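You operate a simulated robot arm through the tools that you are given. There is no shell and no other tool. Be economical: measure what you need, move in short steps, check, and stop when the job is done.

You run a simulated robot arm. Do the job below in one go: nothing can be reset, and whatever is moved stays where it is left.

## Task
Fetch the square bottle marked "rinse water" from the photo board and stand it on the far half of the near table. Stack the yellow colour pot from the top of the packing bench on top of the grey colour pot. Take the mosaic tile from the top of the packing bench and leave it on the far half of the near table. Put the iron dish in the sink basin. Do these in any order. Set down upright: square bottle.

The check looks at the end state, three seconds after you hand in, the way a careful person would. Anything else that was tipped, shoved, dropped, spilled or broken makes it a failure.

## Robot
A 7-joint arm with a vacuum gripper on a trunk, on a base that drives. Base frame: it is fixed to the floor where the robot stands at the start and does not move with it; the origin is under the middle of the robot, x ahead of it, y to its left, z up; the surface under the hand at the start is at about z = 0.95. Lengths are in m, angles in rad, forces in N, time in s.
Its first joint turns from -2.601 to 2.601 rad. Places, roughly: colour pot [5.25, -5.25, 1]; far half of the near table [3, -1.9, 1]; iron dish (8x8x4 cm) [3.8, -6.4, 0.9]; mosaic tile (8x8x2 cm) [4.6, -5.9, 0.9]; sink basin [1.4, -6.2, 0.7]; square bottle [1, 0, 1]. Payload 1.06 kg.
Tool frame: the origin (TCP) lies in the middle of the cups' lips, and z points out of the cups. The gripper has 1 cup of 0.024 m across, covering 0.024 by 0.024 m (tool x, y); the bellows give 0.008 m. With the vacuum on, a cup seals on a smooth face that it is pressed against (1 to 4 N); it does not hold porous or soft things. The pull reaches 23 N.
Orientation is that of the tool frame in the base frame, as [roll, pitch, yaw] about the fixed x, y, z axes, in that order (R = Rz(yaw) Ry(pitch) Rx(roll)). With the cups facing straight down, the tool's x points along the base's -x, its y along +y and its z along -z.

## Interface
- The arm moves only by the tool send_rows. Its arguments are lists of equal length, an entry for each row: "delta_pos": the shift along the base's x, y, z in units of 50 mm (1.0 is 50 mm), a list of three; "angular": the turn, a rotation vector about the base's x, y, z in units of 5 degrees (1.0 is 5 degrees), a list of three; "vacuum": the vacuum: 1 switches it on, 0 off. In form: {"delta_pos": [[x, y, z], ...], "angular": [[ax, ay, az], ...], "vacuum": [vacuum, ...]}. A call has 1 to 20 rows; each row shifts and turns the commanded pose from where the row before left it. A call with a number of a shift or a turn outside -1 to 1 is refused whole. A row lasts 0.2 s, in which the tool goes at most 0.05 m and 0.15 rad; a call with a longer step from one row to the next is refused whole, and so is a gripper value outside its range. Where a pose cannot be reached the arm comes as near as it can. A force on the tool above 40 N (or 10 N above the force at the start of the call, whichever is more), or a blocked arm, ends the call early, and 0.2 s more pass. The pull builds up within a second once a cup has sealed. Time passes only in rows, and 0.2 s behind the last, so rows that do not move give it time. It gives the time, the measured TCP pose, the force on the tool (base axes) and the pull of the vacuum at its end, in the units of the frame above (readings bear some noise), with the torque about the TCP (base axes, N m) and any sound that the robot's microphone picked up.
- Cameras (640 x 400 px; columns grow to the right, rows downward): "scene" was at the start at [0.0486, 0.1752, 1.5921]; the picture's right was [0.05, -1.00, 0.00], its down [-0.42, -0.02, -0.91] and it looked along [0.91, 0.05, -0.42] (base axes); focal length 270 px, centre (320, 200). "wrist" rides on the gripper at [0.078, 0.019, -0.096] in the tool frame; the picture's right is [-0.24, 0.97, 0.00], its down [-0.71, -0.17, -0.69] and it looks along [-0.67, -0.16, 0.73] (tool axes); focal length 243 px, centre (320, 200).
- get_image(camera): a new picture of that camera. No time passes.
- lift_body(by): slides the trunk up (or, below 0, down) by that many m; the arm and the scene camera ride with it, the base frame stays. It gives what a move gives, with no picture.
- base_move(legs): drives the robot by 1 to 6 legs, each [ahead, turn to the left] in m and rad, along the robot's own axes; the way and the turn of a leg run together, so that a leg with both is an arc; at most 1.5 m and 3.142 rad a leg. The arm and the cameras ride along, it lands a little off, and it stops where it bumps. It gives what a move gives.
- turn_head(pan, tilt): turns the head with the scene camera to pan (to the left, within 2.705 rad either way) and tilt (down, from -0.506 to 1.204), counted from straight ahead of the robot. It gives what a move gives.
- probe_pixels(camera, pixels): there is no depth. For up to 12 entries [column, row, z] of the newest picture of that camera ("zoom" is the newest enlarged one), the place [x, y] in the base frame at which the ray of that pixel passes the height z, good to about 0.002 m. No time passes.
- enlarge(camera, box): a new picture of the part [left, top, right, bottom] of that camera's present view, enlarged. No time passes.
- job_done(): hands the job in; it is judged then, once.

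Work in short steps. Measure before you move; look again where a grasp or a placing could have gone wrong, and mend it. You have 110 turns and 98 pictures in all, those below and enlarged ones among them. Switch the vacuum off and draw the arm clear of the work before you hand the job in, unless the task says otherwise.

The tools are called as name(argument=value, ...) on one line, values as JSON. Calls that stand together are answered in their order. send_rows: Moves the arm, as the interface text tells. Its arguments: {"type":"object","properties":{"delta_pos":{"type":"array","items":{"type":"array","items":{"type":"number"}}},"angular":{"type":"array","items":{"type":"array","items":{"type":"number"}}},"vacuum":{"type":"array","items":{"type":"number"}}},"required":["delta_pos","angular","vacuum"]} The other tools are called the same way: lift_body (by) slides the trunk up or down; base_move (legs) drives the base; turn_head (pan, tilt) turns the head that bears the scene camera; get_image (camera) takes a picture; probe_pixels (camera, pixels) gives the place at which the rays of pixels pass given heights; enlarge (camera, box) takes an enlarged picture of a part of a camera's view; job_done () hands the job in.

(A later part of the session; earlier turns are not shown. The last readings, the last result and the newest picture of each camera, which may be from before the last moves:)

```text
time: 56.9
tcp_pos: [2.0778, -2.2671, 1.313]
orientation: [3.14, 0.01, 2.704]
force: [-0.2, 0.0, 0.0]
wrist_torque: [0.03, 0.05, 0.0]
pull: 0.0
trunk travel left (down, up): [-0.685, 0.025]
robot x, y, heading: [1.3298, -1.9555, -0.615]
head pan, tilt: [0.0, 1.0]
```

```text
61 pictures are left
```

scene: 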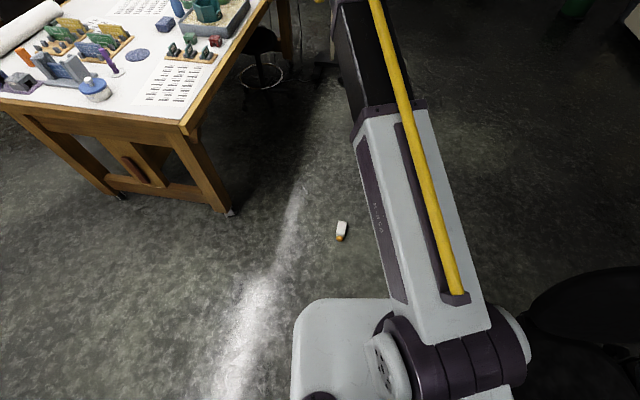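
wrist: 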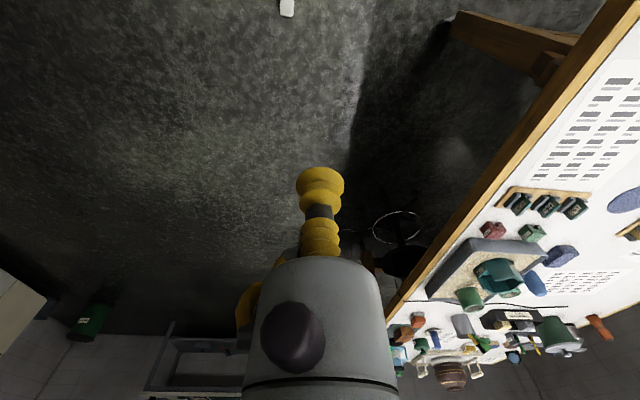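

Lifts are limited to 0.4 m. First I'll move the tool over the bottle at height (away from the table), then lower in two steps.

send_rows(delta_pos=[[-0.15, -0.6, 0], [-0.2, -0.8, 0], [-0.2, -0.8, 0], [-0.2, -0.8, 0], [0, 0, 0]], angular=[[0, 0, 0], [0, 0, 0], [0, 0, 0], [0, 0, 0], [0, 0, 0]], vacuum=[0, 0, 0, 0, 0])

lift_body(by=-0.4)

lift_body(by=-0.25)

get_image(camera="wrist")

get_image(camera="scene")

```text
time: 58.1
tcp_pos: [2.0383, -2.4173, 1.3118]
orientation: [3.139, 0.011, 2.703]
force: [-0.9, 0.2, 0.4]
wrist_torque: [0.0, 0.0, 0.02]
pull: 0.0
trunk travel left (down, up): [-0.685, 0.025]
robot x, y, heading: [1.3331, -1.9577, -0.611]
head pan, tilt: [0.0, 1.0]
```

```text
time: 62.0
tcp_pos: [2.039, -2.4165, 0.9116]
orientation: [3.14, 0.01, 2.704]
force: [0.1, -0.5, -0.1]
wrist_torque: [0.0, 0.04, 0.02]
pull: 0.0
trunk travel left (down, up): [-0.285, 0.425]
robot x, y, heading: [1.331, -1.9579, -0.609]
head pan, tilt: [0.0, 1.0]
```

```text
time: 64.5
tcp_pos: [2.0381, -2.4179, 0.662]
orientation: [3.141, 0.011, 2.703]
force: [0.4, 0.6, -0.7]
wrist_torque: [0.01, 0.0, 0.01]
pull: 0.1
trunk travel left (down, up): [-0.035, 0.675]
robot x, y, heading: [1.3302, -1.9577, -0.613]
head pan, tilt: [0.0, 1.0]
```

```text
60 pictures are left
```

wrist: 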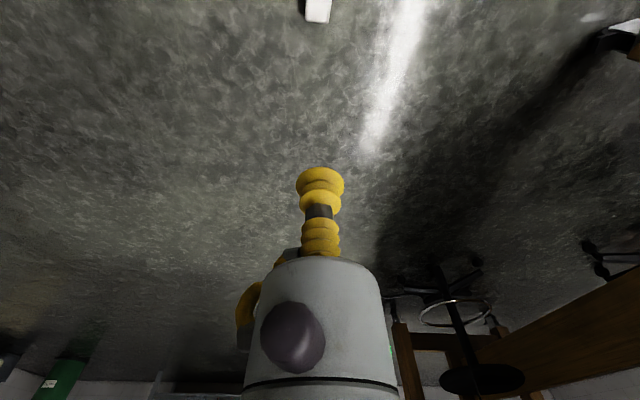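

```text
59 pictures are left
```

scene: 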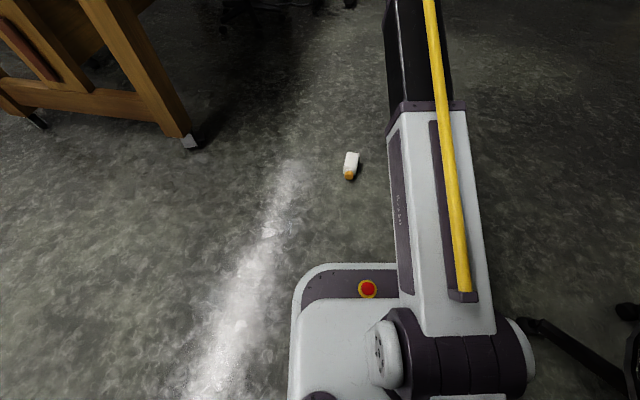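

Now at z 0.66. I'll probe the bottle in this view and then descend to about 0.3.

probe_pixels(camera="scene", pixels=[[352, 160, 0.055], [349, 175, 0.03], [353, 152, 0.055]])

send_rows(delta_pos=[[0, 0, -0.9], [0, 0, -0.9], [0, 0, -0.9], [0, 0, -0.9], [0, 0, -0.9], [0, 0, -0.9], [0, 0, -0.9], [0, 0, -0.9], [0, 0, 0]], angular=[[0, 0, 0], [0, 0, 0], [0, 0, 0], [0, 0, 0], [0, 0, 0], [0, 0, 0], [0, 0, 0], [0, 0, 0], [0, 0, 0]], vacuum=[0, 0, 0, 0, 0, 0, 0, 0, 0])

get_image(camera="wrist")

```text
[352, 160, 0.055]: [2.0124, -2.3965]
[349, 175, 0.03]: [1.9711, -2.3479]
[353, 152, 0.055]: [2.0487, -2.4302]
```

```text
time: 66.5
tcp_pos: [2.0383, -2.4166, 0.303]
orientation: [3.141, 0.011, 2.703]
force: [0.3, 0.0, -0.4]
wrist_torque: [0.02, -0.02, -0.05]
pull: 0.1
trunk travel left (down, up): [-0.035, 0.675]
robot x, y, heading: [1.3284, -1.9533, -0.61]
head pan, tilt: [0.0, 1.0]
```

```text
58 pictures are left
```

wrist: 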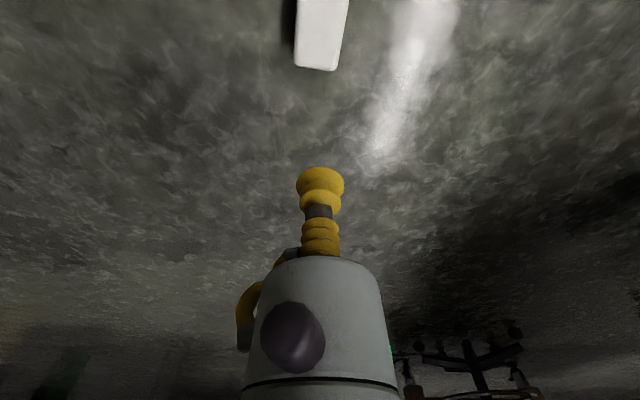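

Arm reaches down fine. I'll probe the bottle's bottom end at wrist (317,68) and its sides.

probe_pixels(camera="wrist", pixels=[[317, 66, 0.055], [320, 30, 0.055], [322, 4, 0.055], [298, 5, 0.055], [347, 5, 0.055], [296, 62, 0.055], [338, 66, 0.055]])

```text
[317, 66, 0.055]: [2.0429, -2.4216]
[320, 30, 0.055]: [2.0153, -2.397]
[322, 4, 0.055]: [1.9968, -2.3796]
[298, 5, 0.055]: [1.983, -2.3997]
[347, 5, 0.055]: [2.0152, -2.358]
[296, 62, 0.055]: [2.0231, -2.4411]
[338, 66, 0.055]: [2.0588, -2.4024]
```

The bottle is 5.3 cm square, axis heading 137.6° (cap toward me), top face z≈0.053. I'll grip it on that face 7 cm from its bottom, at (1.990,-2.374). First I yaw the tool −90° so I can later turn the bottle's cap away from me.

send_rows(delta_pos=[[0, 0, 0], [0, 0, 0], [0, 0, 0], [0, 0, 0], [0, 0, 0], [0, 0, 0], [0, 0, 0], [0, 0, 0], [0, 0, 0], [0, 0, 0], [0, 0, 0], [0, 0, 0], [0, 0, 0], [0, 0, 0], [0, 0, 0], [0, 0, 0], [-0.48, 0.42, 0], [-0.48, 0.42, 0], [0, 0, 0]], angular=[[0, 0, -1], [0, 0, -1], [0, 0, -1], [0, 0, -1], [0, 0, -1], [0, 0, -1], [0, 0, -1], [0, 0, -1], [0, 0, -1], [0, 0, -1], [0, 0, -1], [0, 0, -1], [0, 0, -1], [0, 0, -1], [0, 0, -1], [0, 0, -1], [0, 0, -1], [0, 0, -1], [0, 0, 0]], vacuum=[0, 0, 0, 0, 0, 0, 0, 0, 0, 0, 0, 0, 0, 0, 0, 0, 0, 0, 0])

get_image(camera="wrist")

```text
time: 70.5
tcp_pos: [1.9898, -2.3742, 0.3029]
orientation: [3.139, 0.01, 1.133]
force: [0.8, -0.4, -0.8]
wrist_torque: [0.02, 0.01, 0.02]
pull: 0.0
trunk travel left (down, up): [-0.035, 0.675]
robot x, y, heading: [1.333, -1.9554, -0.609]
head pan, tilt: [0.0, 1.0]
```

```text
57 pictures are left
```

wrist: 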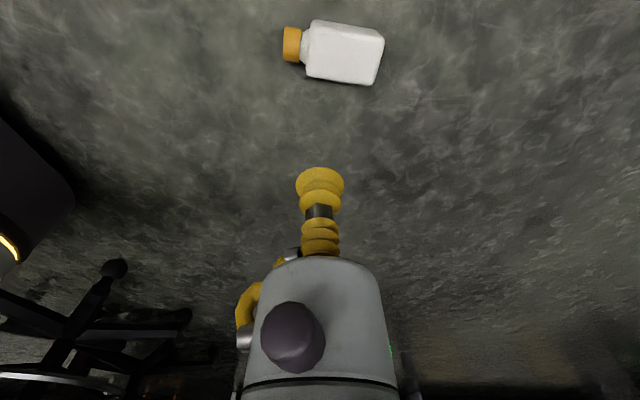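

The bottle lies fully in view now: bottom end (372,56), cap end (284,44). I'll probe body corners and cap.

probe_pixels(camera="wrist", pixels=[[384, 38, 0.055], [374, 83, 0.055], [314, 22, 0.055], [306, 75, 0.055], [345, 54, 0.055], [290, 44, 0.03], [335, 54, 0.055]])

```text
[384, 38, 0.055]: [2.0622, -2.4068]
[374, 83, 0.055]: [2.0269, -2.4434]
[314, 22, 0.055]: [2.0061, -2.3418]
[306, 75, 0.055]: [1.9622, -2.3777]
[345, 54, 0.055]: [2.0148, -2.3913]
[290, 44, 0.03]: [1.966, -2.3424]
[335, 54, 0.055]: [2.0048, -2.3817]
```

Corners give body length 0.089, axis (-0.68,0.73). I'll grip 6.3 cm from the bottom at (2.002,-2.379) and descend to just above the face.

send_rows(delta_pos=[[0.24, -0.1, -0.8], [0, 0, -0.9], [0, 0, -0.9], [0, 0, -0.9], [0, 0, -0.8], [0, 0, 0]], angular=[[0, 0, 0], [0, 0, 0], [0, 0, 0], [0, 0, 0], [0, 0, 0], [0, 0, 0]], vacuum=[0, 0, 0, 0, 0, 0])

get_image(camera="wrist")

```text
time: 71.9
tcp_pos: [2.0013, -2.3783, 0.0853]
orientation: [3.138, 0.009, 1.134]
force: [0.3, -0.8, -0.3]
wrist_torque: [0.01, 0.0, 0.01]
pull: 0.0
trunk travel left (down, up): [-0.035, 0.675]
robot x, y, heading: [1.3318, -1.9531, -0.608]
head pan, tilt: [0.0, 1.0]
```

```text
56 pictures are left
```

wrist: 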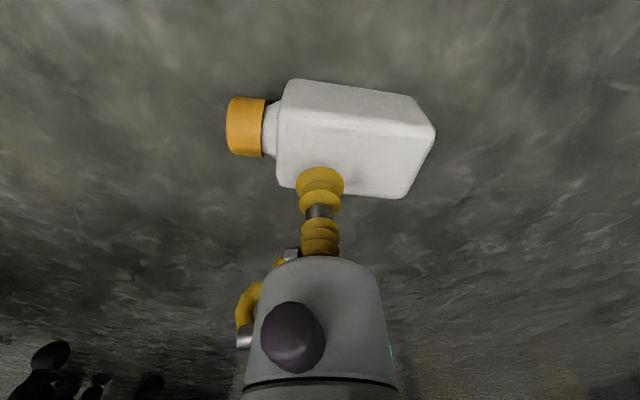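

Alignment looks right. I'll descend onto the face with vacuum on.

send_rows(delta_pos=[[0, 0, -0.4], [0, 0, -0.16], [0, 0, -0.06], [0, 0, -0.04], [0, 0, -0.04], [0, 0, 0], [0, 0, 0]], angular=[[0, 0, 0], [0, 0, 0], [0, 0, 0], [0, 0, 0], [0, 0, 0], [0, 0, 0], [0, 0, 0]], vacuum=[1, 1, 1, 1, 1, 1, 1])

```text
time: 73.5
tcp_pos: [2.002, -2.3791, 0.053]
orientation: [3.14, 0.012, 1.134]
force: [-7.6, 4.5, 16.0]
wrist_torque: [0.05, -0.15, 0.04]
pull: 23.0
trunk travel left (down, up): [-0.035, 0.675]
robot x, y, heading: [1.3306, -1.9553, -0.606]
head pan, tilt: [0.0, 1.0]
```

Sealed. I'll lift it 0.3 m and check.

send_rows(delta_pos=[[0, 0, 0.3], [0, 0, 0.6], [0, 0, 0.9], [0, 0, 0.9], [0, 0, 0.9], [0, 0, 0.9], [0, 0, 0.9], [0, 0, 0.6], [0, 0, 0]], angular=[[0, 0, 0], [0, 0, 0], [0, 0, 0], [0, 0, 0], [0, 0, 0], [0, 0, 0], [0, 0, 0], [0, 0, 0], [0, 0, 0]], vacuum=[1, 1, 1, 1, 1, 1, 1, 1, 1])

get_image(camera="wrist")

```text
time: 75.5
tcp_pos: [2.0028, -2.382, 0.3524]
orientation: [-3.142, 0.011, 1.131]
force: [0.6, 0.1, -2.0]
wrist_torque: [0.05, 0.01, 0.0]
pull: 22.6
trunk travel left (down, up): [-0.035, 0.675]
robot x, y, heading: [1.3321, -1.953, -0.611]
head pan, tilt: [0.0, 1.0]
```

```text
55 pictures are left
```

wrist: 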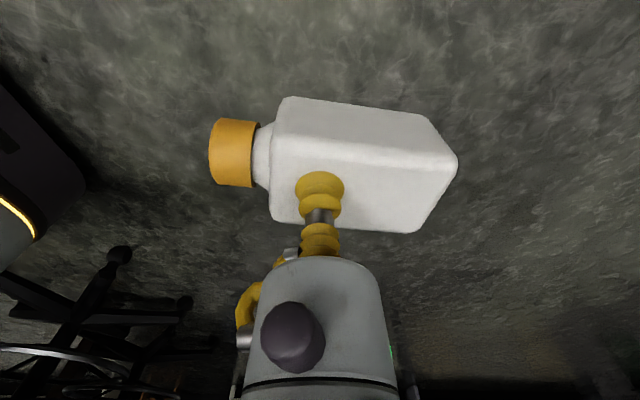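

Bottle held firmly by its side. I'll raise the trunk again, then yaw the tool +180° in two calls so the cap points away from me.

lift_body(by=0.4)

lift_body(by=0.25)

send_rows(delta_pos=[[0, 0, 0.3], [0, 0, 0.3], [0, 0, 0.3], [0, 0, 0.3], [0, 0, 0.3], [0, 0, 0.3], [0, 0, 0.3], [0, 0, 0.3], [0, 0, 0.3], [0, 0, 0.3], [0, 0, 0.3], [0, 0, 0.3], [0, 0, 0.3], [0, 0, 0.3], [0, 0, 0], [0, 0, 0], [0, 0, 0], [0, 0, 0]], angular=[[0, 0, 1], [0, 0, 1], [0, 0, 1], [0, 0, 1], [0, 0, 1], [0, 0, 1], [0, 0, 1], [0, 0, 1], [0, 0, 1], [0, 0, 1], [0, 0, 1], [0, 0, 1], [0, 0, 1], [0, 0, 1], [0, 0, 1], [0, 0, 1], [0, 0, 1], [0, 0, 1]], vacuum=[1, 1, 1, 1, 1, 1, 1, 1, 1, 1, 1, 1, 1, 1, 1, 1, 1, 1])

send_rows(delta_pos=[[0, 0, 0], [0, 0, 0], [0, 0, 0], [0, 0, 0], [0, 0, 0], [0, 0, 0], [0, 0, 0], [0, 0, 0], [0, 0, 0], [0, 0, 0], [0, 0, 0], [0, 0, 0], [0, 0, 0], [0, 0, 0], [0, 0, 0], [0, 0, 0], [0, 0, 0], [0, 0, 0], [0, 0, 0]], angular=[[0, 0, 1], [0, 0, 1], [0, 0, 1], [0, 0, 1], [0, 0, 1], [0, 0, 1], [0, 0, 1], [0, 0, 1], [0, 0, 1], [0, 0, 1], [0, 0, 1], [0, 0, 1], [0, 0, 1], [0, 0, 1], [0, 0, 1], [0, 0, 1], [0, 0, 1], [0, 0, 1], [0, 0, 0]], vacuum=[1, 1, 1, 1, 1, 1, 1, 1, 1, 1, 1, 1, 1, 1, 1, 1, 1, 1, 1])

```text
time: 79.4
tcp_pos: [2.0006, -2.3818, 0.7503]
orientation: [3.14, 0.013, 1.131]
force: [0.3, 0.6, -2.4]
wrist_torque: [0.07, 0.05, 0.0]
pull: 23.1
trunk travel left (down, up): [-0.435, 0.275]
robot x, y, heading: [1.3297, -1.9548, -0.605]
head pan, tilt: [0.0, 1.0]
```

```text
time: 81.9
tcp_pos: [2.0031, -2.3825, 1.001]
orientation: [3.138, 0.009, 1.133]
force: [-0.3, -0.1, -2.6]
wrist_torque: [0.02, 0.05, -0.03]
pull: 22.5
trunk travel left (down, up): [-0.685, 0.025]
robot x, y, heading: [1.3311, -1.9568, -0.614]
head pan, tilt: [0.0, 1.0]
```

```text
time: 85.7
tcp_pos: [2.0029, -2.3825, 1.2112]
orientation: [3.14, 0.01, 2.706]
force: [0.4, -0.1, -2.1]
wrist_torque: [0.02, 0.06, -0.01]
pull: 22.9
trunk travel left (down, up): [-0.685, 0.025]
robot x, y, heading: [1.3284, -1.9562, -0.61]
head pan, tilt: [0.0, 1.0]
```

```text
time: 89.7
tcp_pos: [2.0015, -2.3821, 1.2109]
orientation: [3.14, 0.011, -2.007]
force: [0.2, 0.0, -2.6]
wrist_torque: [-0.02, -0.02, 0.0]
pull: 23.1
trunk travel left (down, up): [-0.685, 0.025]
robot x, y, heading: [1.3332, -1.9549, -0.617]
head pan, tilt: [0.0, 1.0]
```

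Now the cap points away from me (heading −47.3°). I'll pitch the tool up 90° about (-0.735,-0.678,0), so the bottle stands upright in front of a horizontal tool, shifting slightly outward meanwhile.

send_rows(delta_pos=[[0.08, -0.085, 0], [0.08, -0.085, 0], [0.08, -0.085, 0], [0.08, -0.085, 0], [0.08, -0.085, 0], [0.08, -0.085, 0], [0.08, -0.085, 0], [0.08, -0.085, 0], [0.08, -0.085, 0], [0.08, -0.085, 0], [0.08, -0.085, 0], [0.08, -0.085, 0], [0.08, -0.085, 0], [0.08, -0.085, 0], [0.08, -0.085, 0], [0.08, -0.085, 0], [0.08, -0.085, 0], [0.08, -0.085, 0], [0, 0, 0]], angular=[[-0.735, -0.678, 0], [-0.735, -0.678, 0], [-0.735, -0.678, 0], [-0.735, -0.678, 0], [-0.735, -0.678, 0], [-0.735, -0.678, 0], [-0.735, -0.678, 0], [-0.735, -0.678, 0], [-0.735, -0.678, 0], [-0.735, -0.678, 0], [-0.735, -0.678, 0], [-0.735, -0.678, 0], [-0.735, -0.678, 0], [-0.735, -0.678, 0], [-0.735, -0.678, 0], [-0.735, -0.678, 0], [-0.735, -0.678, 0], [-0.735, -0.678, 0], [0, 0, 0]], vacuum=[1, 1, 1, 1, 1, 1, 1, 1, 1, 1, 1, 1, 1, 1, 1, 1, 1, 1, 1])

turn_head(pan=-0.1, tilt=0.4)

get_image(camera="scene")

```text
time: 93.7
tcp_pos: [2.0747, -2.458, 1.2114]
orientation: [-1.576, -0.387, -2.382]
force: [-0.2, -0.6, -3.1]
wrist_torque: [0.07, 0.07, 0.0]
pull: 22.6
trunk travel left (down, up): [-0.685, 0.025]
robot x, y, heading: [1.3299, -1.9541, -0.615]
head pan, tilt: [0.0, 1.0]
```

```text
time: 94.7
tcp_pos: [2.0744, -2.4566, 1.2103]
orientation: [-1.577, -0.388, -2.384]
force: [0.7, -0.7, -2.8]
wrist_torque: [0.07, 0.06, 0.02]
pull: 22.7
trunk travel left (down, up): [-0.685, 0.025]
robot x, y, heading: [1.3331, -1.9562, -0.614]
head pan, tilt: [-0.099, 0.4]
```

```text
54 pictures are left
```

scene: 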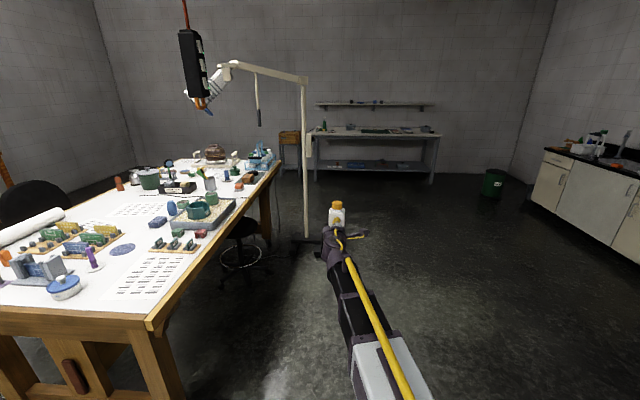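

The bottle stands upright at (337,215) in front of the tool. Now I'll study the near table for free space.

enlarge(camera="scene", box=[0, 160, 240, 310])

probe_pixels(camera="scene", pixels=[[150, 318, 0.95], [2, 303, 0.95], [75, 283, 0.95], [118, 292, 0.95], [145, 258, 0.95], [190, 258, 0.95], [125, 250, 0.95], [150, 238, 0.95], [160, 222, 0.95], [100, 275, 0.95], [278, 160, 0.95]])

```text
2.67 times, centred on (120, 235) of scene
```

zoom: 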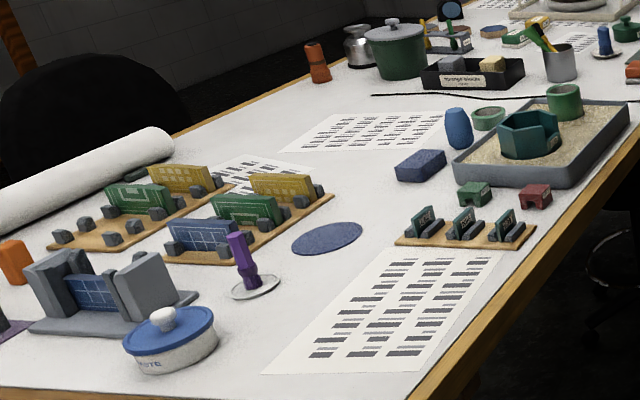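

```text
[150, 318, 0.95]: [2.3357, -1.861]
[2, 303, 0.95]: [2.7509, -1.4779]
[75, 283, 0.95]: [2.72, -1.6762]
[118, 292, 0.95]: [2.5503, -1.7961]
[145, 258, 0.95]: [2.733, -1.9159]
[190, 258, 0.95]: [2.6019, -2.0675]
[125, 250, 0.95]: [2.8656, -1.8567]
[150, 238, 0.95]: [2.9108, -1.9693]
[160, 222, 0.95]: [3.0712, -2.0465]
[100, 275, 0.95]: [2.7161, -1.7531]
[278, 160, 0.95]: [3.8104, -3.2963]
```

The white spot around zoom (350,185), near the given (3,-1.9), is free. I'll measure the things around it.

probe_pixels(camera="zoom", pixels=[[350, 185, 0.95], [360, 230, 0.95], [292, 250, 0.95], [335, 195, 0.95], [280, 152, 0.95], [415, 153, 0.95], [397, 180, 0.95], [250, 195, 0.95], [312, 178, 0.95], [395, 240, 0.95], [440, 115, 0.95], [215, 165, 0.95]])

```text
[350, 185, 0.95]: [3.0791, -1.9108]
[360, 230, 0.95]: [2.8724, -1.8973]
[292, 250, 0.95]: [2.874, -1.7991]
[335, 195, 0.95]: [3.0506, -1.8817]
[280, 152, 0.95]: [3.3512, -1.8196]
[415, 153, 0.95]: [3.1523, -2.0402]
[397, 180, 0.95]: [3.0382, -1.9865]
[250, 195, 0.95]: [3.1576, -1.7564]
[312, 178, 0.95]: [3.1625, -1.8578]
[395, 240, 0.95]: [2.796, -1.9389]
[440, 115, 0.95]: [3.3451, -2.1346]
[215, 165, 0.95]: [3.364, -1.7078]
```

The bottle can't go straight into the free spot with a horizontal tool without fouling low objects, so I'll first stand it temporarily on the flat sheet near the table's aisle edge, then regrip it by the cap. I'll raise slightly and drive alongside, keeping clear of the chairs.

lift_body(by=0.025)

base_move(legs=[[0.4, 0], [0, -0.19], [0.43, 0]])

```text
time: 95.5
tcp_pos: [2.0735, -2.4573, 1.2355]
orientation: [-1.579, -0.388, -2.384]
force: [-0.5, 0.9, -3.7]
wrist_torque: [0.08, 0.06, 0.03]
pull: 22.7
trunk travel left (down, up): [-0.71, 0.0]
robot x, y, heading: [1.3321, -1.9546, -0.612]
head pan, tilt: [-0.099, 0.4]
```

```text
time: 100.9
tcp_pos: [2.589, -3.1173, 1.2359]
orientation: [-1.579, -0.387, -2.571]
force: [-0.6, 0.0, -3.2]
wrist_torque: [0.04, 0.07, 0.01]
pull: 22.7
trunk travel left (down, up): [-0.71, 0.0]
robot x, y, heading: [1.9529, -2.4876, -0.798]
head pan, tilt: [-0.099, 0.4]
```

Beside the table at s=3.14. I'll turn left to face it.

base_move(legs=[[0, 1.57]])

turn_head(pan=0.0, tilt=0.65)

get_image(camera="scene")

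```text
time: 105.0
tcp_pos: [2.5962, -1.8637, 1.2364]
orientation: [-1.579, -0.387, -1.022]
force: [0.4, -0.5, -3.5]
wrist_torque: [-0.04, 0.07, -0.02]
pull: 22.8
trunk travel left (down, up): [-0.71, 0.0]
robot x, y, heading: [1.9492, -2.4882, 0.756]
head pan, tilt: [-0.099, 0.4]
```

```text
time: 105.8
tcp_pos: [2.5961, -1.8637, 1.2355]
orientation: [-1.579, -0.387, -1.02]
force: [0.3, 0.4, -2.5]
wrist_torque: [-0.04, 0.07, 0.0]
pull: 22.6
trunk travel left (down, up): [-0.71, 0.0]
robot x, y, heading: [1.9513, -2.486, 0.752]
head pan, tilt: [0.0, 0.649]
```

```text
52 pictures are left
```

scene: 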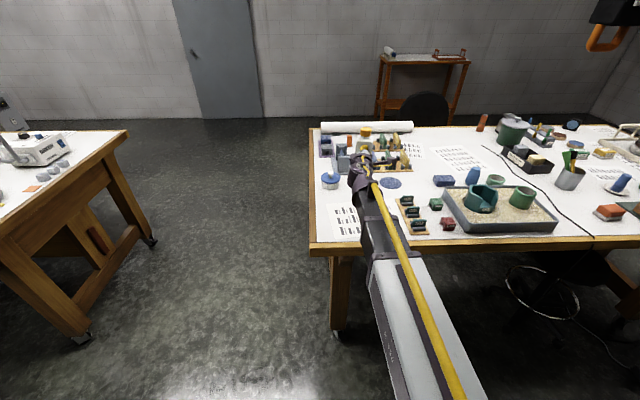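

TCP is now over (s 3.15,p 0.52). I'll zoom in and measure the sheet area under the bottle.

enlarge(camera="scene", box=[300, 110, 480, 260])

get_image(camera="wrist")

probe_pixels(camera="scene", pixels=[[311, 250, 0.95], [330, 205, 0.95], [332, 240, 0.95], [338, 186, 0.95], [398, 200, 0.95], [403, 235, 0.95], [322, 186, 0.95], [352, 150, 1.3]])

```text
2.67 times, centred on (390, 185) of scene
```

zoom: 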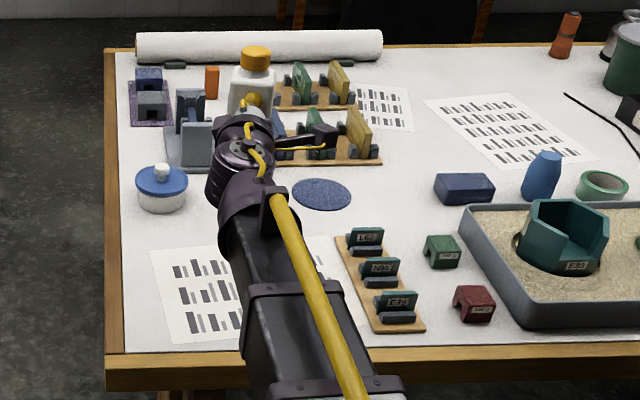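

```text
50 pictures are left
```

wrist: 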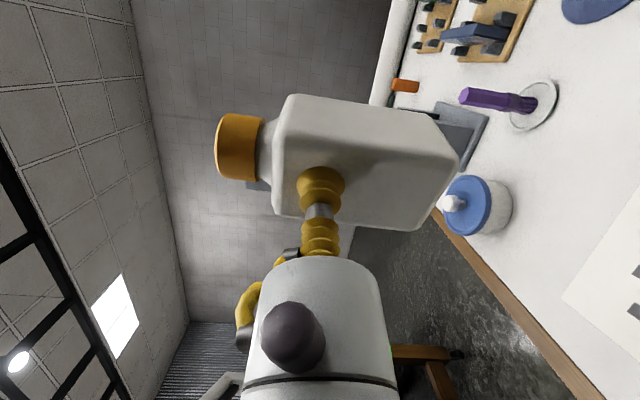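

```text
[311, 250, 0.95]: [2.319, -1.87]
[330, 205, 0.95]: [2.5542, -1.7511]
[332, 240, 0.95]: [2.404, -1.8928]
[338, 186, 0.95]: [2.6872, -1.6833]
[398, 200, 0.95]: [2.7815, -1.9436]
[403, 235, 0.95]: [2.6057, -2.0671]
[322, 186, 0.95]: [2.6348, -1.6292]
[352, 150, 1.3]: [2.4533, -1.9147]
```

The area s 3.04–3.30, p 0.36–0.65 (the flat sheet) is clear, and the bottle is at s 3.16, p 0.54. I'll descend to ~3 cm above touch-down and check.

send_rows(delta_pos=[[0, 0, -0.6], [0, 0, -0.8], [0, 0, -0.8], [0, 0, -0.8], [0, 0, -0.6], [0, 0, -0.4], [0, 0, 0]], angular=[[0, 0, 0], [0, 0, 0], [0, 0, 0], [0, 0, 0], [0, 0, 0], [0, 0, 0], [0, 0, 0]], vacuum=[1, 1, 1, 1, 1, 1, 1])

enlarge(camera="scene", box=[290, 130, 490, 280])

get_image(camera="wrist")

```text
time: 107.4
tcp_pos: [2.596, -1.8642, 1.039]
orientation: [-1.578, -0.388, -1.021]
force: [-0.3, -0.5, -2.1]
wrist_torque: [-0.07, 0.05, 0.01]
pull: 22.9
trunk travel left (down, up): [-0.71, 0.0]
robot x, y, heading: [1.952, -2.4859, 0.75]
head pan, tilt: [0.0, 0.649]
```

```text
2.67 times, centred on (390, 205) of scene
```

zoom: 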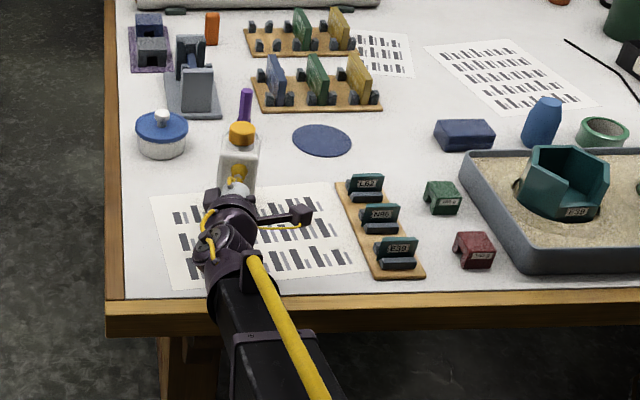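

```text
48 pictures are left
```

wrist: 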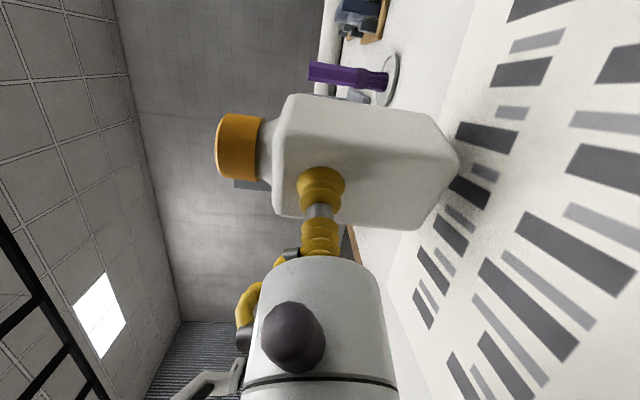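

All clear around. I'll lower in millimetre steps to contact.

send_rows(delta_pos=[[0, 0, -0.2], [0, 0, -0.1], [0, 0, -0.06], [0, 0, -0.04], [0, 0, -0.04], [0, 0, 0]], angular=[[0, 0, 0], [0, 0, 0], [0, 0, 0], [0, 0, 0], [0, 0, 0], [0, 0, 0]], vacuum=[1, 1, 1, 1, 1, 1])

```text
time: 108.8
tcp_pos: [2.595, -1.8654, 1.0162]
orientation: [-1.575, -0.387, -1.024]
force: [-1.7, -1.9, 10.1]
wrist_torque: [0.0, -0.02, -0.02]
pull: 22.6
trunk travel left (down, up): [-0.71, 0.0]
robot x, y, heading: [1.9519, -2.486, 0.754]
head pan, tilt: [0.0, 0.649]
```

Contact felt (+10 N). I'll ease up 1 mm, release, wait, then retreat straight back along the tool axis.

send_rows(delta_pos=[[0, 0, 0.02], [0, 0, 0], [0, 0, 0], [0, 0, 0], [-0.06, -0.036, 0], [-0.17, -0.1, 0], [-0.4, -0.24, 0], [-0.6, -0.36, 0], [0, 0, 0]], angular=[[0, 0, 0], [0, 0, 0], [0, 0, 0], [0, 0, 0], [0, 0, 0], [0, 0, 0], [0, 0, 0], [0, 0, 0], [0, 0, 0]], vacuum=[1, 0, 0, 0, 0, 0, 0, 0, 0])

enlarge(camera="scene", box=[290, 130, 490, 280])

```text
time: 110.8
tcp_pos: [2.5339, -1.9015, 1.0163]
orientation: [-1.578, -0.388, -1.024]
force: [-0.3, 0.2, 0.6]
wrist_torque: [-0.02, -0.02, -0.02]
pull: 0.0
trunk travel left (down, up): [-0.71, 0.0]
robot x, y, heading: [1.9525, -2.483, 0.753]
head pan, tilt: [0.0, 0.649]
```

```text
2.67 times, centred on (390, 205) of scene
```

zoom: 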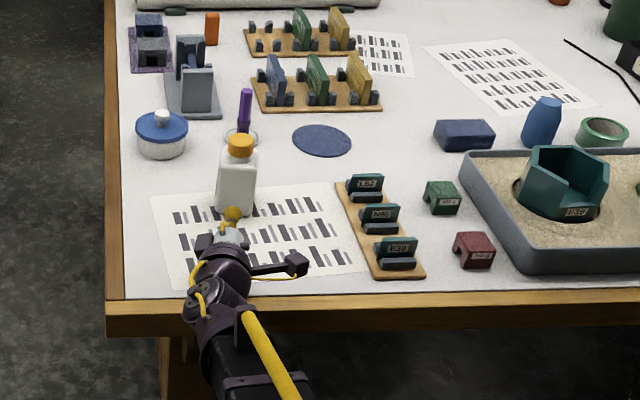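

The bottle stands upright on the sheet. I'll raise the tool, then rotate it back to pointing down and afterwards undo the yaw.

send_rows(delta_pos=[[-0.3, -0.18, 0.5], [0, 0, 0.9], [0, 0, 0.9], [0, 0, 0.9], [0, 0, 0.9], [0, 0, 0.3], [0, 0, 0]], angular=[[0, 0, 0], [0, 0, 0], [0, 0, 0], [0, 0, 0], [0, 0, 0], [0, 0, 0], [0, 0, 0]], vacuum=[0, 0, 0, 0, 0, 0, 0])

send_rows(delta_pos=[[0, 0, 0], [0, 0, 0], [0, 0, 0], [0, 0, 0], [0, 0, 0], [0, 0, 0], [0, 0, 0], [0, 0, 0], [0, 0, 0], [0, 0, 0], [0, 0, 0], [0, 0, 0], [0, 0, 0], [0, 0, 0], [0, 0, 0], [0, 0, 0], [0, 0, 0], [0, 0, 0]], angular=[[-0.512, 0.858, 0], [-0.512, 0.858, 0], [-0.512, 0.858, 0], [-0.512, 0.858, 0], [-0.512, 0.858, 0], [-0.512, 0.858, 0], [-0.512, 0.858, 0], [-0.512, 0.858, 0], [-0.512, 0.858, 0], [-0.512, 0.858, 0], [-0.512, 0.858, 0], [-0.512, 0.858, 0], [-0.512, 0.858, 0], [-0.512, 0.858, 0], [-0.512, 0.858, 0], [-0.512, 0.858, 0], [-0.512, 0.858, 0], [-0.512, 0.858, 0]], vacuum=[0, 0, 0, 0, 0, 0, 0, 0, 0, 0, 0, 0, 0, 0, 0, 0, 0, 0])

send_rows(delta_pos=[[0, 0, 0], [0, 0, 0], [0, 0, 0], [0, 0, 0], [0, 0, 0], [0, 0, 0], [0, 0, 0], [0, 0, 0], [0, 0, 0], [0, 0, 0], [0, 0, 0], [0, 0, 0], [0, 0, 0], [0, 0, 0], [0, 0, 0], [0, 0, 0], [0, 0, 0], [0, 0, 0], [0, 0, 0]], angular=[[0, 0, -1], [0, 0, -1], [0, 0, -1], [0, 0, -1], [0, 0, -1], [0, 0, -1], [0, 0, -1], [0, 0, -1], [0, 0, -1], [0, 0, -1], [0, 0, -1], [0, 0, -1], [0, 0, -1], [0, 0, -1], [0, 0, -1], [0, 0, -1], [0, 0, -1], [0, 0, -1], [0, 0, 0]], vacuum=[0, 0, 0, 0, 0, 0, 0, 0, 0, 0, 0, 0, 0, 0, 0, 0, 0, 0, 0])

get_image(camera="scene")

get_image(camera="wrist")

```text
time: 112.4
tcp_pos: [2.519, -1.909, 1.236]
orientation: [-1.577, -0.387, -1.021]
force: [0.5, -0.5, -0.2]
wrist_torque: [0.0, -0.01, 0.0]
pull: 0.1
trunk travel left (down, up): [-0.71, 0.0]
robot x, y, heading: [1.9515, -2.486, 0.758]
head pan, tilt: [0.0, 0.649]
```

```text
time: 116.2
tcp_pos: [2.5198, -1.9098, 1.2353]
orientation: [3.138, 0.008, -0.646]
force: [-0.6, -0.3, 0.5]
wrist_torque: [0.03, -0.03, 0.03]
pull: 0.1
trunk travel left (down, up): [-0.71, 0.0]
robot x, y, heading: [1.9541, -2.485, 0.75]
head pan, tilt: [0.0, 0.649]
```

```text
time: 120.2
tcp_pos: [2.5204, -1.9104, 1.2357]
orientation: [3.14, 0.009, -2.218]
force: [0.9, 0.0, 0.3]
wrist_torque: [-0.01, 0.01, 0.01]
pull: 0.0
trunk travel left (down, up): [-0.71, 0.0]
robot x, y, heading: [1.9504, -2.4873, 0.753]
head pan, tilt: [0.0, 0.649]
```

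```text
46 pictures are left
```

scene: 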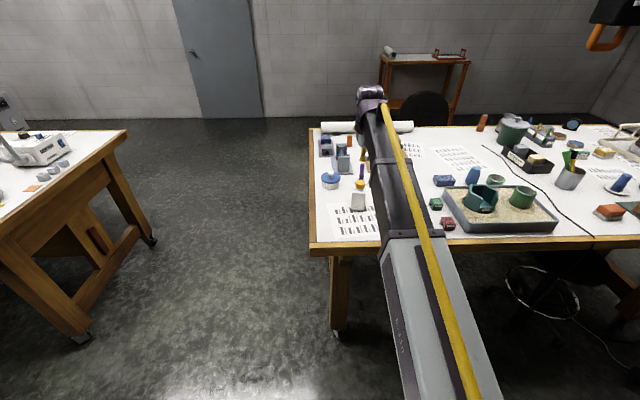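

```text
45 pictures are left
```

wrist: 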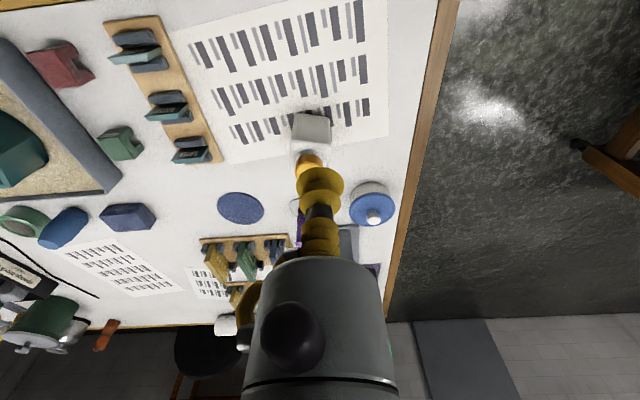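

Now the wrist camera gives a good overhead view. I'll probe the free spot between oval (240,207), block (128,217), paper (125,270) and PCB (205,245), plus the bottle.

probe_pixels(camera="wrist", pixels=[[175, 228, 0.95], [185, 245, 0.95], [155, 212, 0.95], [154, 228, 0.95], [218, 205, 0.95], [201, 240, 0.95], [115, 237, 0.95], [178, 288, 0.95], [185, 270, 0.95], [170, 200, 0.95], [311, 145, 0.953], [308, 160, 1.083]])

```text
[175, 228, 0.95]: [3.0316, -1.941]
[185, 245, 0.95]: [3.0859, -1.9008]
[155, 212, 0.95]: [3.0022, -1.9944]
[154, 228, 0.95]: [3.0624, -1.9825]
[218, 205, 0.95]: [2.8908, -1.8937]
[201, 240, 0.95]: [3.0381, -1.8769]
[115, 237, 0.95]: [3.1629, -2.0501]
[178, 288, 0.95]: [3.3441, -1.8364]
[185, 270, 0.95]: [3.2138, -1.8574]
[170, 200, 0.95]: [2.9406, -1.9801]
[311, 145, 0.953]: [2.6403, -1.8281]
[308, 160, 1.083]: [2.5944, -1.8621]
```

The free strip is s 3.50–3.67, p 0.78–1.0. The bottle should be at ~(2.618,-1.852); I'll hover 4.5 cm above its cap and verify with the wrist camera.

send_rows(delta_pos=[[0.66, 0.39, 0], [0.66, 0.39, 0], [0.64, 0.38, 0], [0, 0, -0.7], [0, 0, -0.7], [0, 0, -0.75], [0, 0, 0]], angular=[[0, 0, 0], [0, 0, 0], [0, 0, 0], [0, 0, 0], [0, 0, 0], [0, 0, 0], [0, 0, 0]], vacuum=[0, 0, 0, 0, 0, 0, 0])

get_image(camera="wrist")

```text
time: 121.8
tcp_pos: [2.6191, -1.8519, 1.1269]
orientation: [-3.141, 0.011, -2.216]
force: [-0.3, -0.4, -0.3]
wrist_torque: [-0.02, -0.03, 0.02]
pull: 0.1
trunk travel left (down, up): [-0.71, 0.0]
robot x, y, heading: [1.9513, -2.4849, 0.752]
head pan, tilt: [0.0, 0.649]
```

```text
44 pictures are left
```

wrist: 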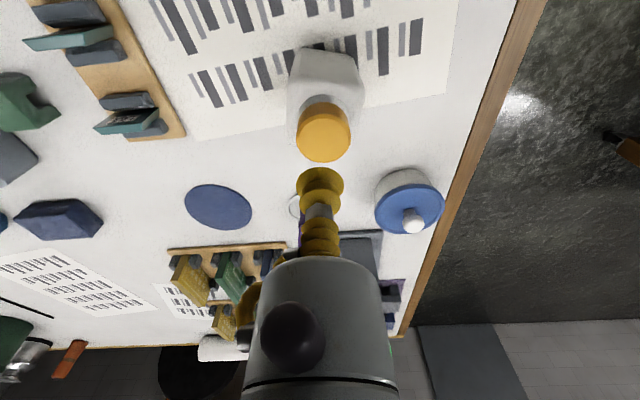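

Cap centre at (323,135), as expected for alignment. I'll descend with vacuum on and regrip.

send_rows(delta_pos=[[-0.03, -0.03, -0.4], [0, 0, -0.25], [0, 0, -0.1], [0, 0, -0.06], [0, 0, -0.04], [0, 0, 0], [0, 0, 0]], angular=[[0, 0, 0], [0, 0, 0], [0, 0, 0], [0, 0, 0], [0, 0, 0], [0, 0, 0], [0, 0, 0]], vacuum=[1, 1, 1, 1, 1, 1, 1])

```text
time: 123.4
tcp_pos: [2.6165, -1.854, 1.0845]
orientation: [3.141, 0.01, -2.216]
force: [0.2, -0.2, -0.4]
wrist_torque: [-0.02, 0.0, 0.03]
pull: 0.2
trunk travel left (down, up): [-0.71, 0.0]
robot x, y, heading: [1.9531, -2.4847, 0.753]
head pan, tilt: [0.0, 0.649]
```

No contact yet; I'll go down further in 1.5 mm steps.

send_rows(delta_pos=[[0, 0, -0.03], [0, 0, -0.03], [0, 0, -0.03], [0, 0, 0], [0, 0, 0]], angular=[[0, 0, 0], [0, 0, 0], [0, 0, 0], [0, 0, 0], [0, 0, 0]], vacuum=[1, 1, 1, 1, 1])

```text
time: 124.6
tcp_pos: [2.6172, -1.8533, 1.0806]
orientation: [3.14, 0.012, -2.217]
force: [0.4, 0.4, 0.2]
wrist_torque: [0.02, 0.0, -0.01]
pull: 0.1
trunk travel left (down, up): [-0.71, 0.0]
robot x, y, heading: [1.9501, -2.4846, 0.749]
head pan, tilt: [0.0, 0.649]
```

send_rows(delta_pos=[[0, 0, -0.03], [0, 0, -0.03], [0, 0, -0.03], [0, 0, 0], [0, 0, 0]], angular=[[0, 0, 0], [0, 0, 0], [0, 0, 0], [0, 0, 0], [0, 0, 0]], vacuum=[1, 1, 1, 1, 1])

```text
time: 125.8
tcp_pos: [2.6165, -1.8527, 1.0767]
orientation: [3.14, 0.009, -2.217]
force: [0.0, 0.0, -0.1]
wrist_torque: [-0.02, 0.01, -0.01]
pull: 22.9
trunk travel left (down, up): [-0.71, 0.0]
robot x, y, heading: [1.9504, -2.4869, 0.755]
head pan, tilt: [0.0, 0.649]
```

Sealed at z 1.0767. I'll lift to ~1.32.

send_rows(delta_pos=[[0, 0, 0.15], [0, 0, 0.4], [0, 0, 0.7], [0, 0, 0.8], [0, 0, 0.8], [0, 0, 0.8], [0, 0, 0.8], [0, 0, 0.4], [0, 0, 0]], angular=[[0, 0, 0], [0, 0, 0], [0, 0, 0], [0, 0, 0], [0, 0, 0], [0, 0, 0], [0, 0, 0], [0, 0, 0], [0, 0, 0]], vacuum=[1, 1, 1, 1, 1, 1, 1, 1, 1])

base_move(legs=[[0, -0.77], [0.51, 0], [0, 0.6]])

get_image(camera="wrist")

```text
time: 127.8
tcp_pos: [2.6151, -1.853, 1.3201]
orientation: [3.14, 0.008, -2.217]
force: [0.7, -0.1, -3.1]
wrist_torque: [-0.04, 0.01, 0.0]
pull: 23.0
trunk travel left (down, up): [-0.71, 0.0]
robot x, y, heading: [1.9509, -2.4877, 0.752]
head pan, tilt: [0.0, 0.649]
```

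```text
time: 134.4
tcp_pos: [3.2158, -1.9543, 1.3189]
orientation: [3.14, 0.01, -2.362]
force: [-0.3, 0.4, -0.5]
wrist_torque: [0.0, 0.0, -0.01]
pull: 0.1
trunk travel left (down, up): [-0.71, 0.0]
robot x, y, heading: [2.4665, -2.4865, 0.6]
head pan, tilt: [0.0, 0.649]
```

```text
43 pictures are left
```

wrist: 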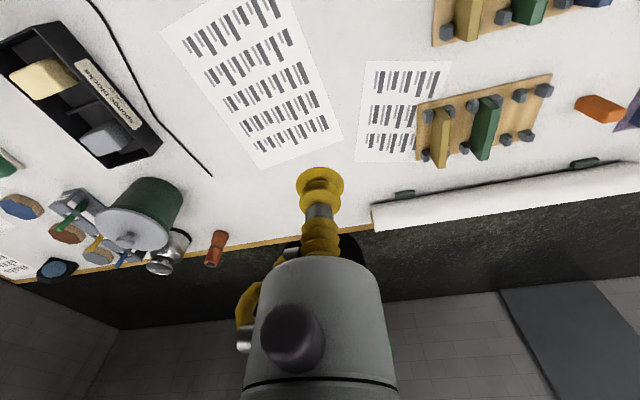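

The bottle has been lost again during the base move. I'll look for it.

turn_head(pan=0.0, tilt=0.85)

get_image(camera="scene")

turn_head(pan=0.9, tilt=0.9)

get_image(camera="scene")

turn_head(pan=-0.9, tilt=0.8)

get_image(camera="scene")

```text
time: 135.2
tcp_pos: [3.2156, -1.9542, 1.319]
orientation: [3.14, 0.011, -2.361]
force: [0.9, -0.3, -0.7]
wrist_torque: [0.0, 0.0, 0.01]
pull: 0.0
trunk travel left (down, up): [-0.71, 0.0]
robot x, y, heading: [2.465, -2.4836, 0.607]
head pan, tilt: [0.0, 0.85]
```

```text
42 pictures are left
```

scene: 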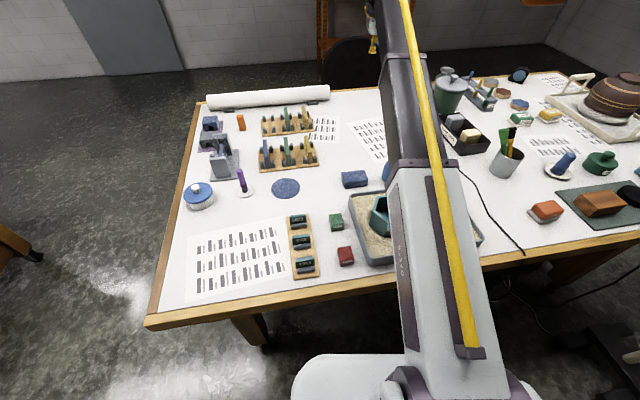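

```text
time: 136.4
tcp_pos: [3.2158, -1.9559, 1.3199]
orientation: [3.141, 0.011, -2.36]
force: [-0.2, 0.0, 0.3]
wrist_torque: [-0.01, 0.0, 0.03]
pull: 0.1
trunk travel left (down, up): [-0.71, 0.0]
robot x, y, heading: [2.4695, -2.4831, 0.605]
head pan, tilt: [0.901, 0.901]
```

```text
41 pictures are left
```

scene: 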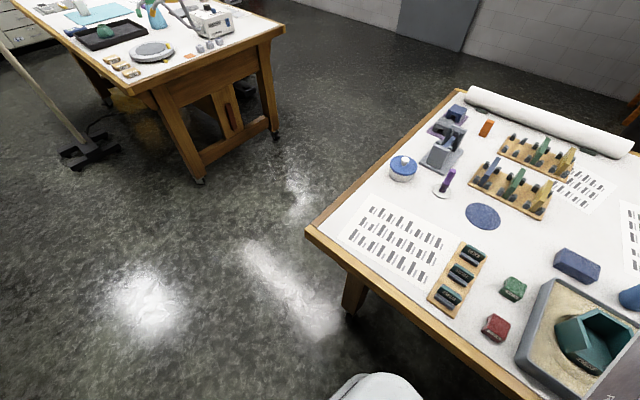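

```text
time: 138.2
tcp_pos: [3.2152, -1.9548, 1.3188]
orientation: [3.14, 0.009, -2.362]
force: [0.5, 0.3, 0.7]
wrist_torque: [0.0, -0.01, -0.01]
pull: 0.1
trunk travel left (down, up): [-0.71, 0.0]
robot x, y, heading: [2.4714, -2.4866, 0.606]
head pan, tilt: [-0.901, 0.799]
```

```text
40 pictures are left
```

scene: 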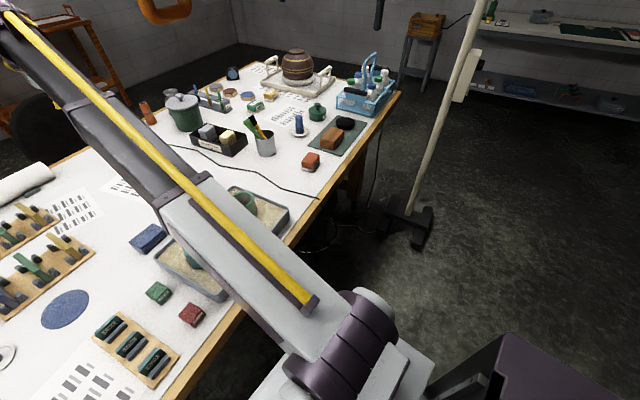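

No bottle on the visible table or the left floor. I'll check the floor in front and on the right.

turn_head(pan=-1.6, tilt=0.9)

get_image(camera="scene")

enlarge(camera="wrist", box=[0, 0, 640, 400])

turn_head(pan=-0.3, tilt=1.2)

get_image(camera="scene")

```text
time: 139.2
tcp_pos: [3.2148, -1.9556, 1.3196]
orientation: [3.141, 0.008, -2.36]
force: [0.9, 0.1, 0.2]
wrist_torque: [0.0, 0.03, 0.0]
pull: 0.1
trunk travel left (down, up): [-0.71, 0.0]
robot x, y, heading: [2.4679, -2.4843, 0.601]
head pan, tilt: [-1.6, 0.901]
```

```text
39 pictures are left
```

scene: 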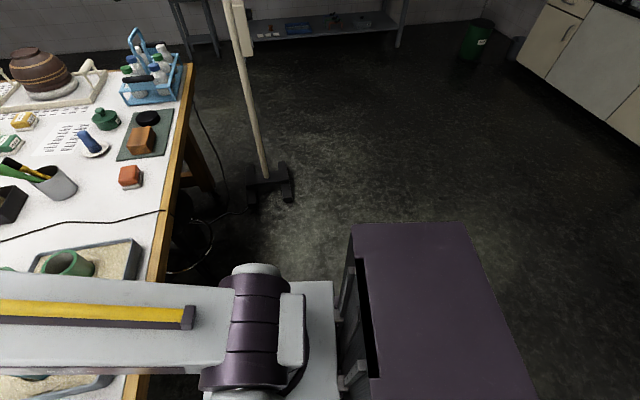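

```text
1.00 times, centred on (320, 200) of wrist (not enlarged: the box is as wide or as high as the picture)
```

zoom: 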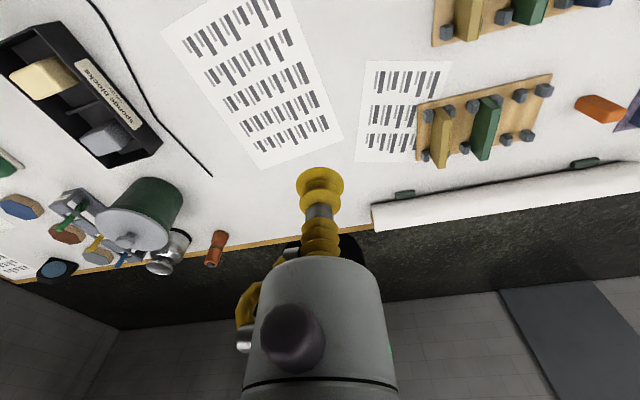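

```text
time: 140.7
tcp_pos: [3.2157, -1.9554, 1.3194]
orientation: [3.14, 0.01, -2.361]
force: [1.0, -0.9, 0.4]
wrist_torque: [0.02, 0.0, 0.02]
pull: 0.1
trunk travel left (down, up): [-0.71, 0.0]
robot x, y, heading: [2.4679, -2.4841, 0.608]
head pan, tilt: [-0.3, 1.201]
```

```text
37 pictures are left
```

scene: 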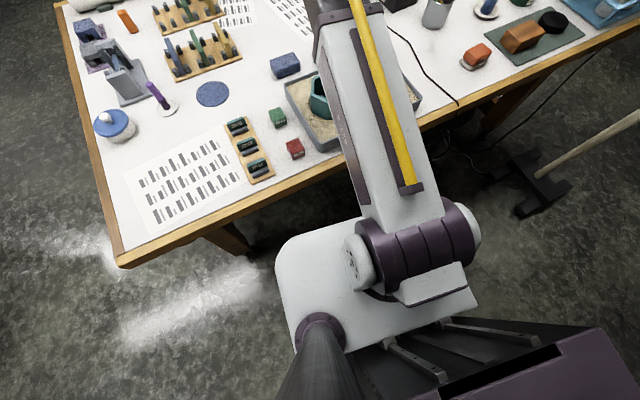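

Still not seen; I'll check behind me before moving.

turn_head(pan=-2.6, tilt=0.75)

get_image(camera="scene")

turn_head(pan=2.2, tilt=0.9)

get_image(camera="scene")

```text
time: 142.8
tcp_pos: [3.2154, -1.9545, 1.3198]
orientation: [3.14, 0.008, -2.362]
force: [-0.7, 0.0, 0.2]
wrist_torque: [0.05, -0.03, 0.01]
pull: 0.1
trunk travel left (down, up): [-0.71, 0.0]
robot x, y, heading: [2.4716, -2.4883, 0.603]
head pan, tilt: [-2.601, 0.75]
```

```text
36 pictures are left
```

scene: 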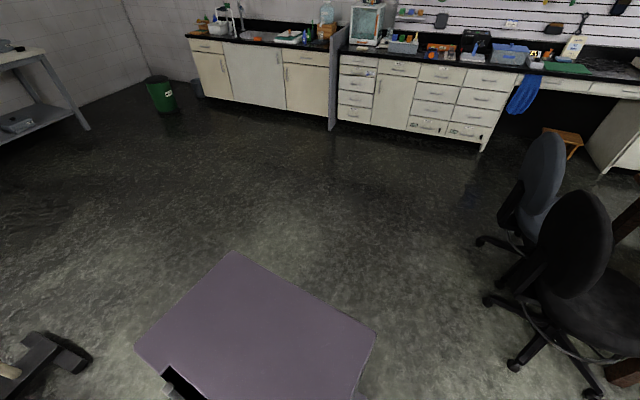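

```text
time: 146.7
tcp_pos: [3.2155, -1.9558, 1.3204]
orientation: [3.14, 0.01, -2.363]
force: [0.3, 0.3, -0.3]
wrist_torque: [-0.02, -0.01, -0.02]
pull: 0.1
trunk travel left (down, up): [-0.71, 0.0]
robot x, y, heading: [2.4675, -2.4857, 0.607]
head pan, tilt: [2.201, 0.901]
```

```text
35 pictures are left
```

scene: 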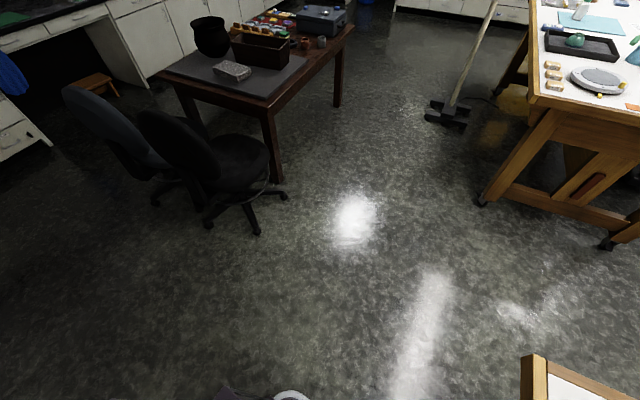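

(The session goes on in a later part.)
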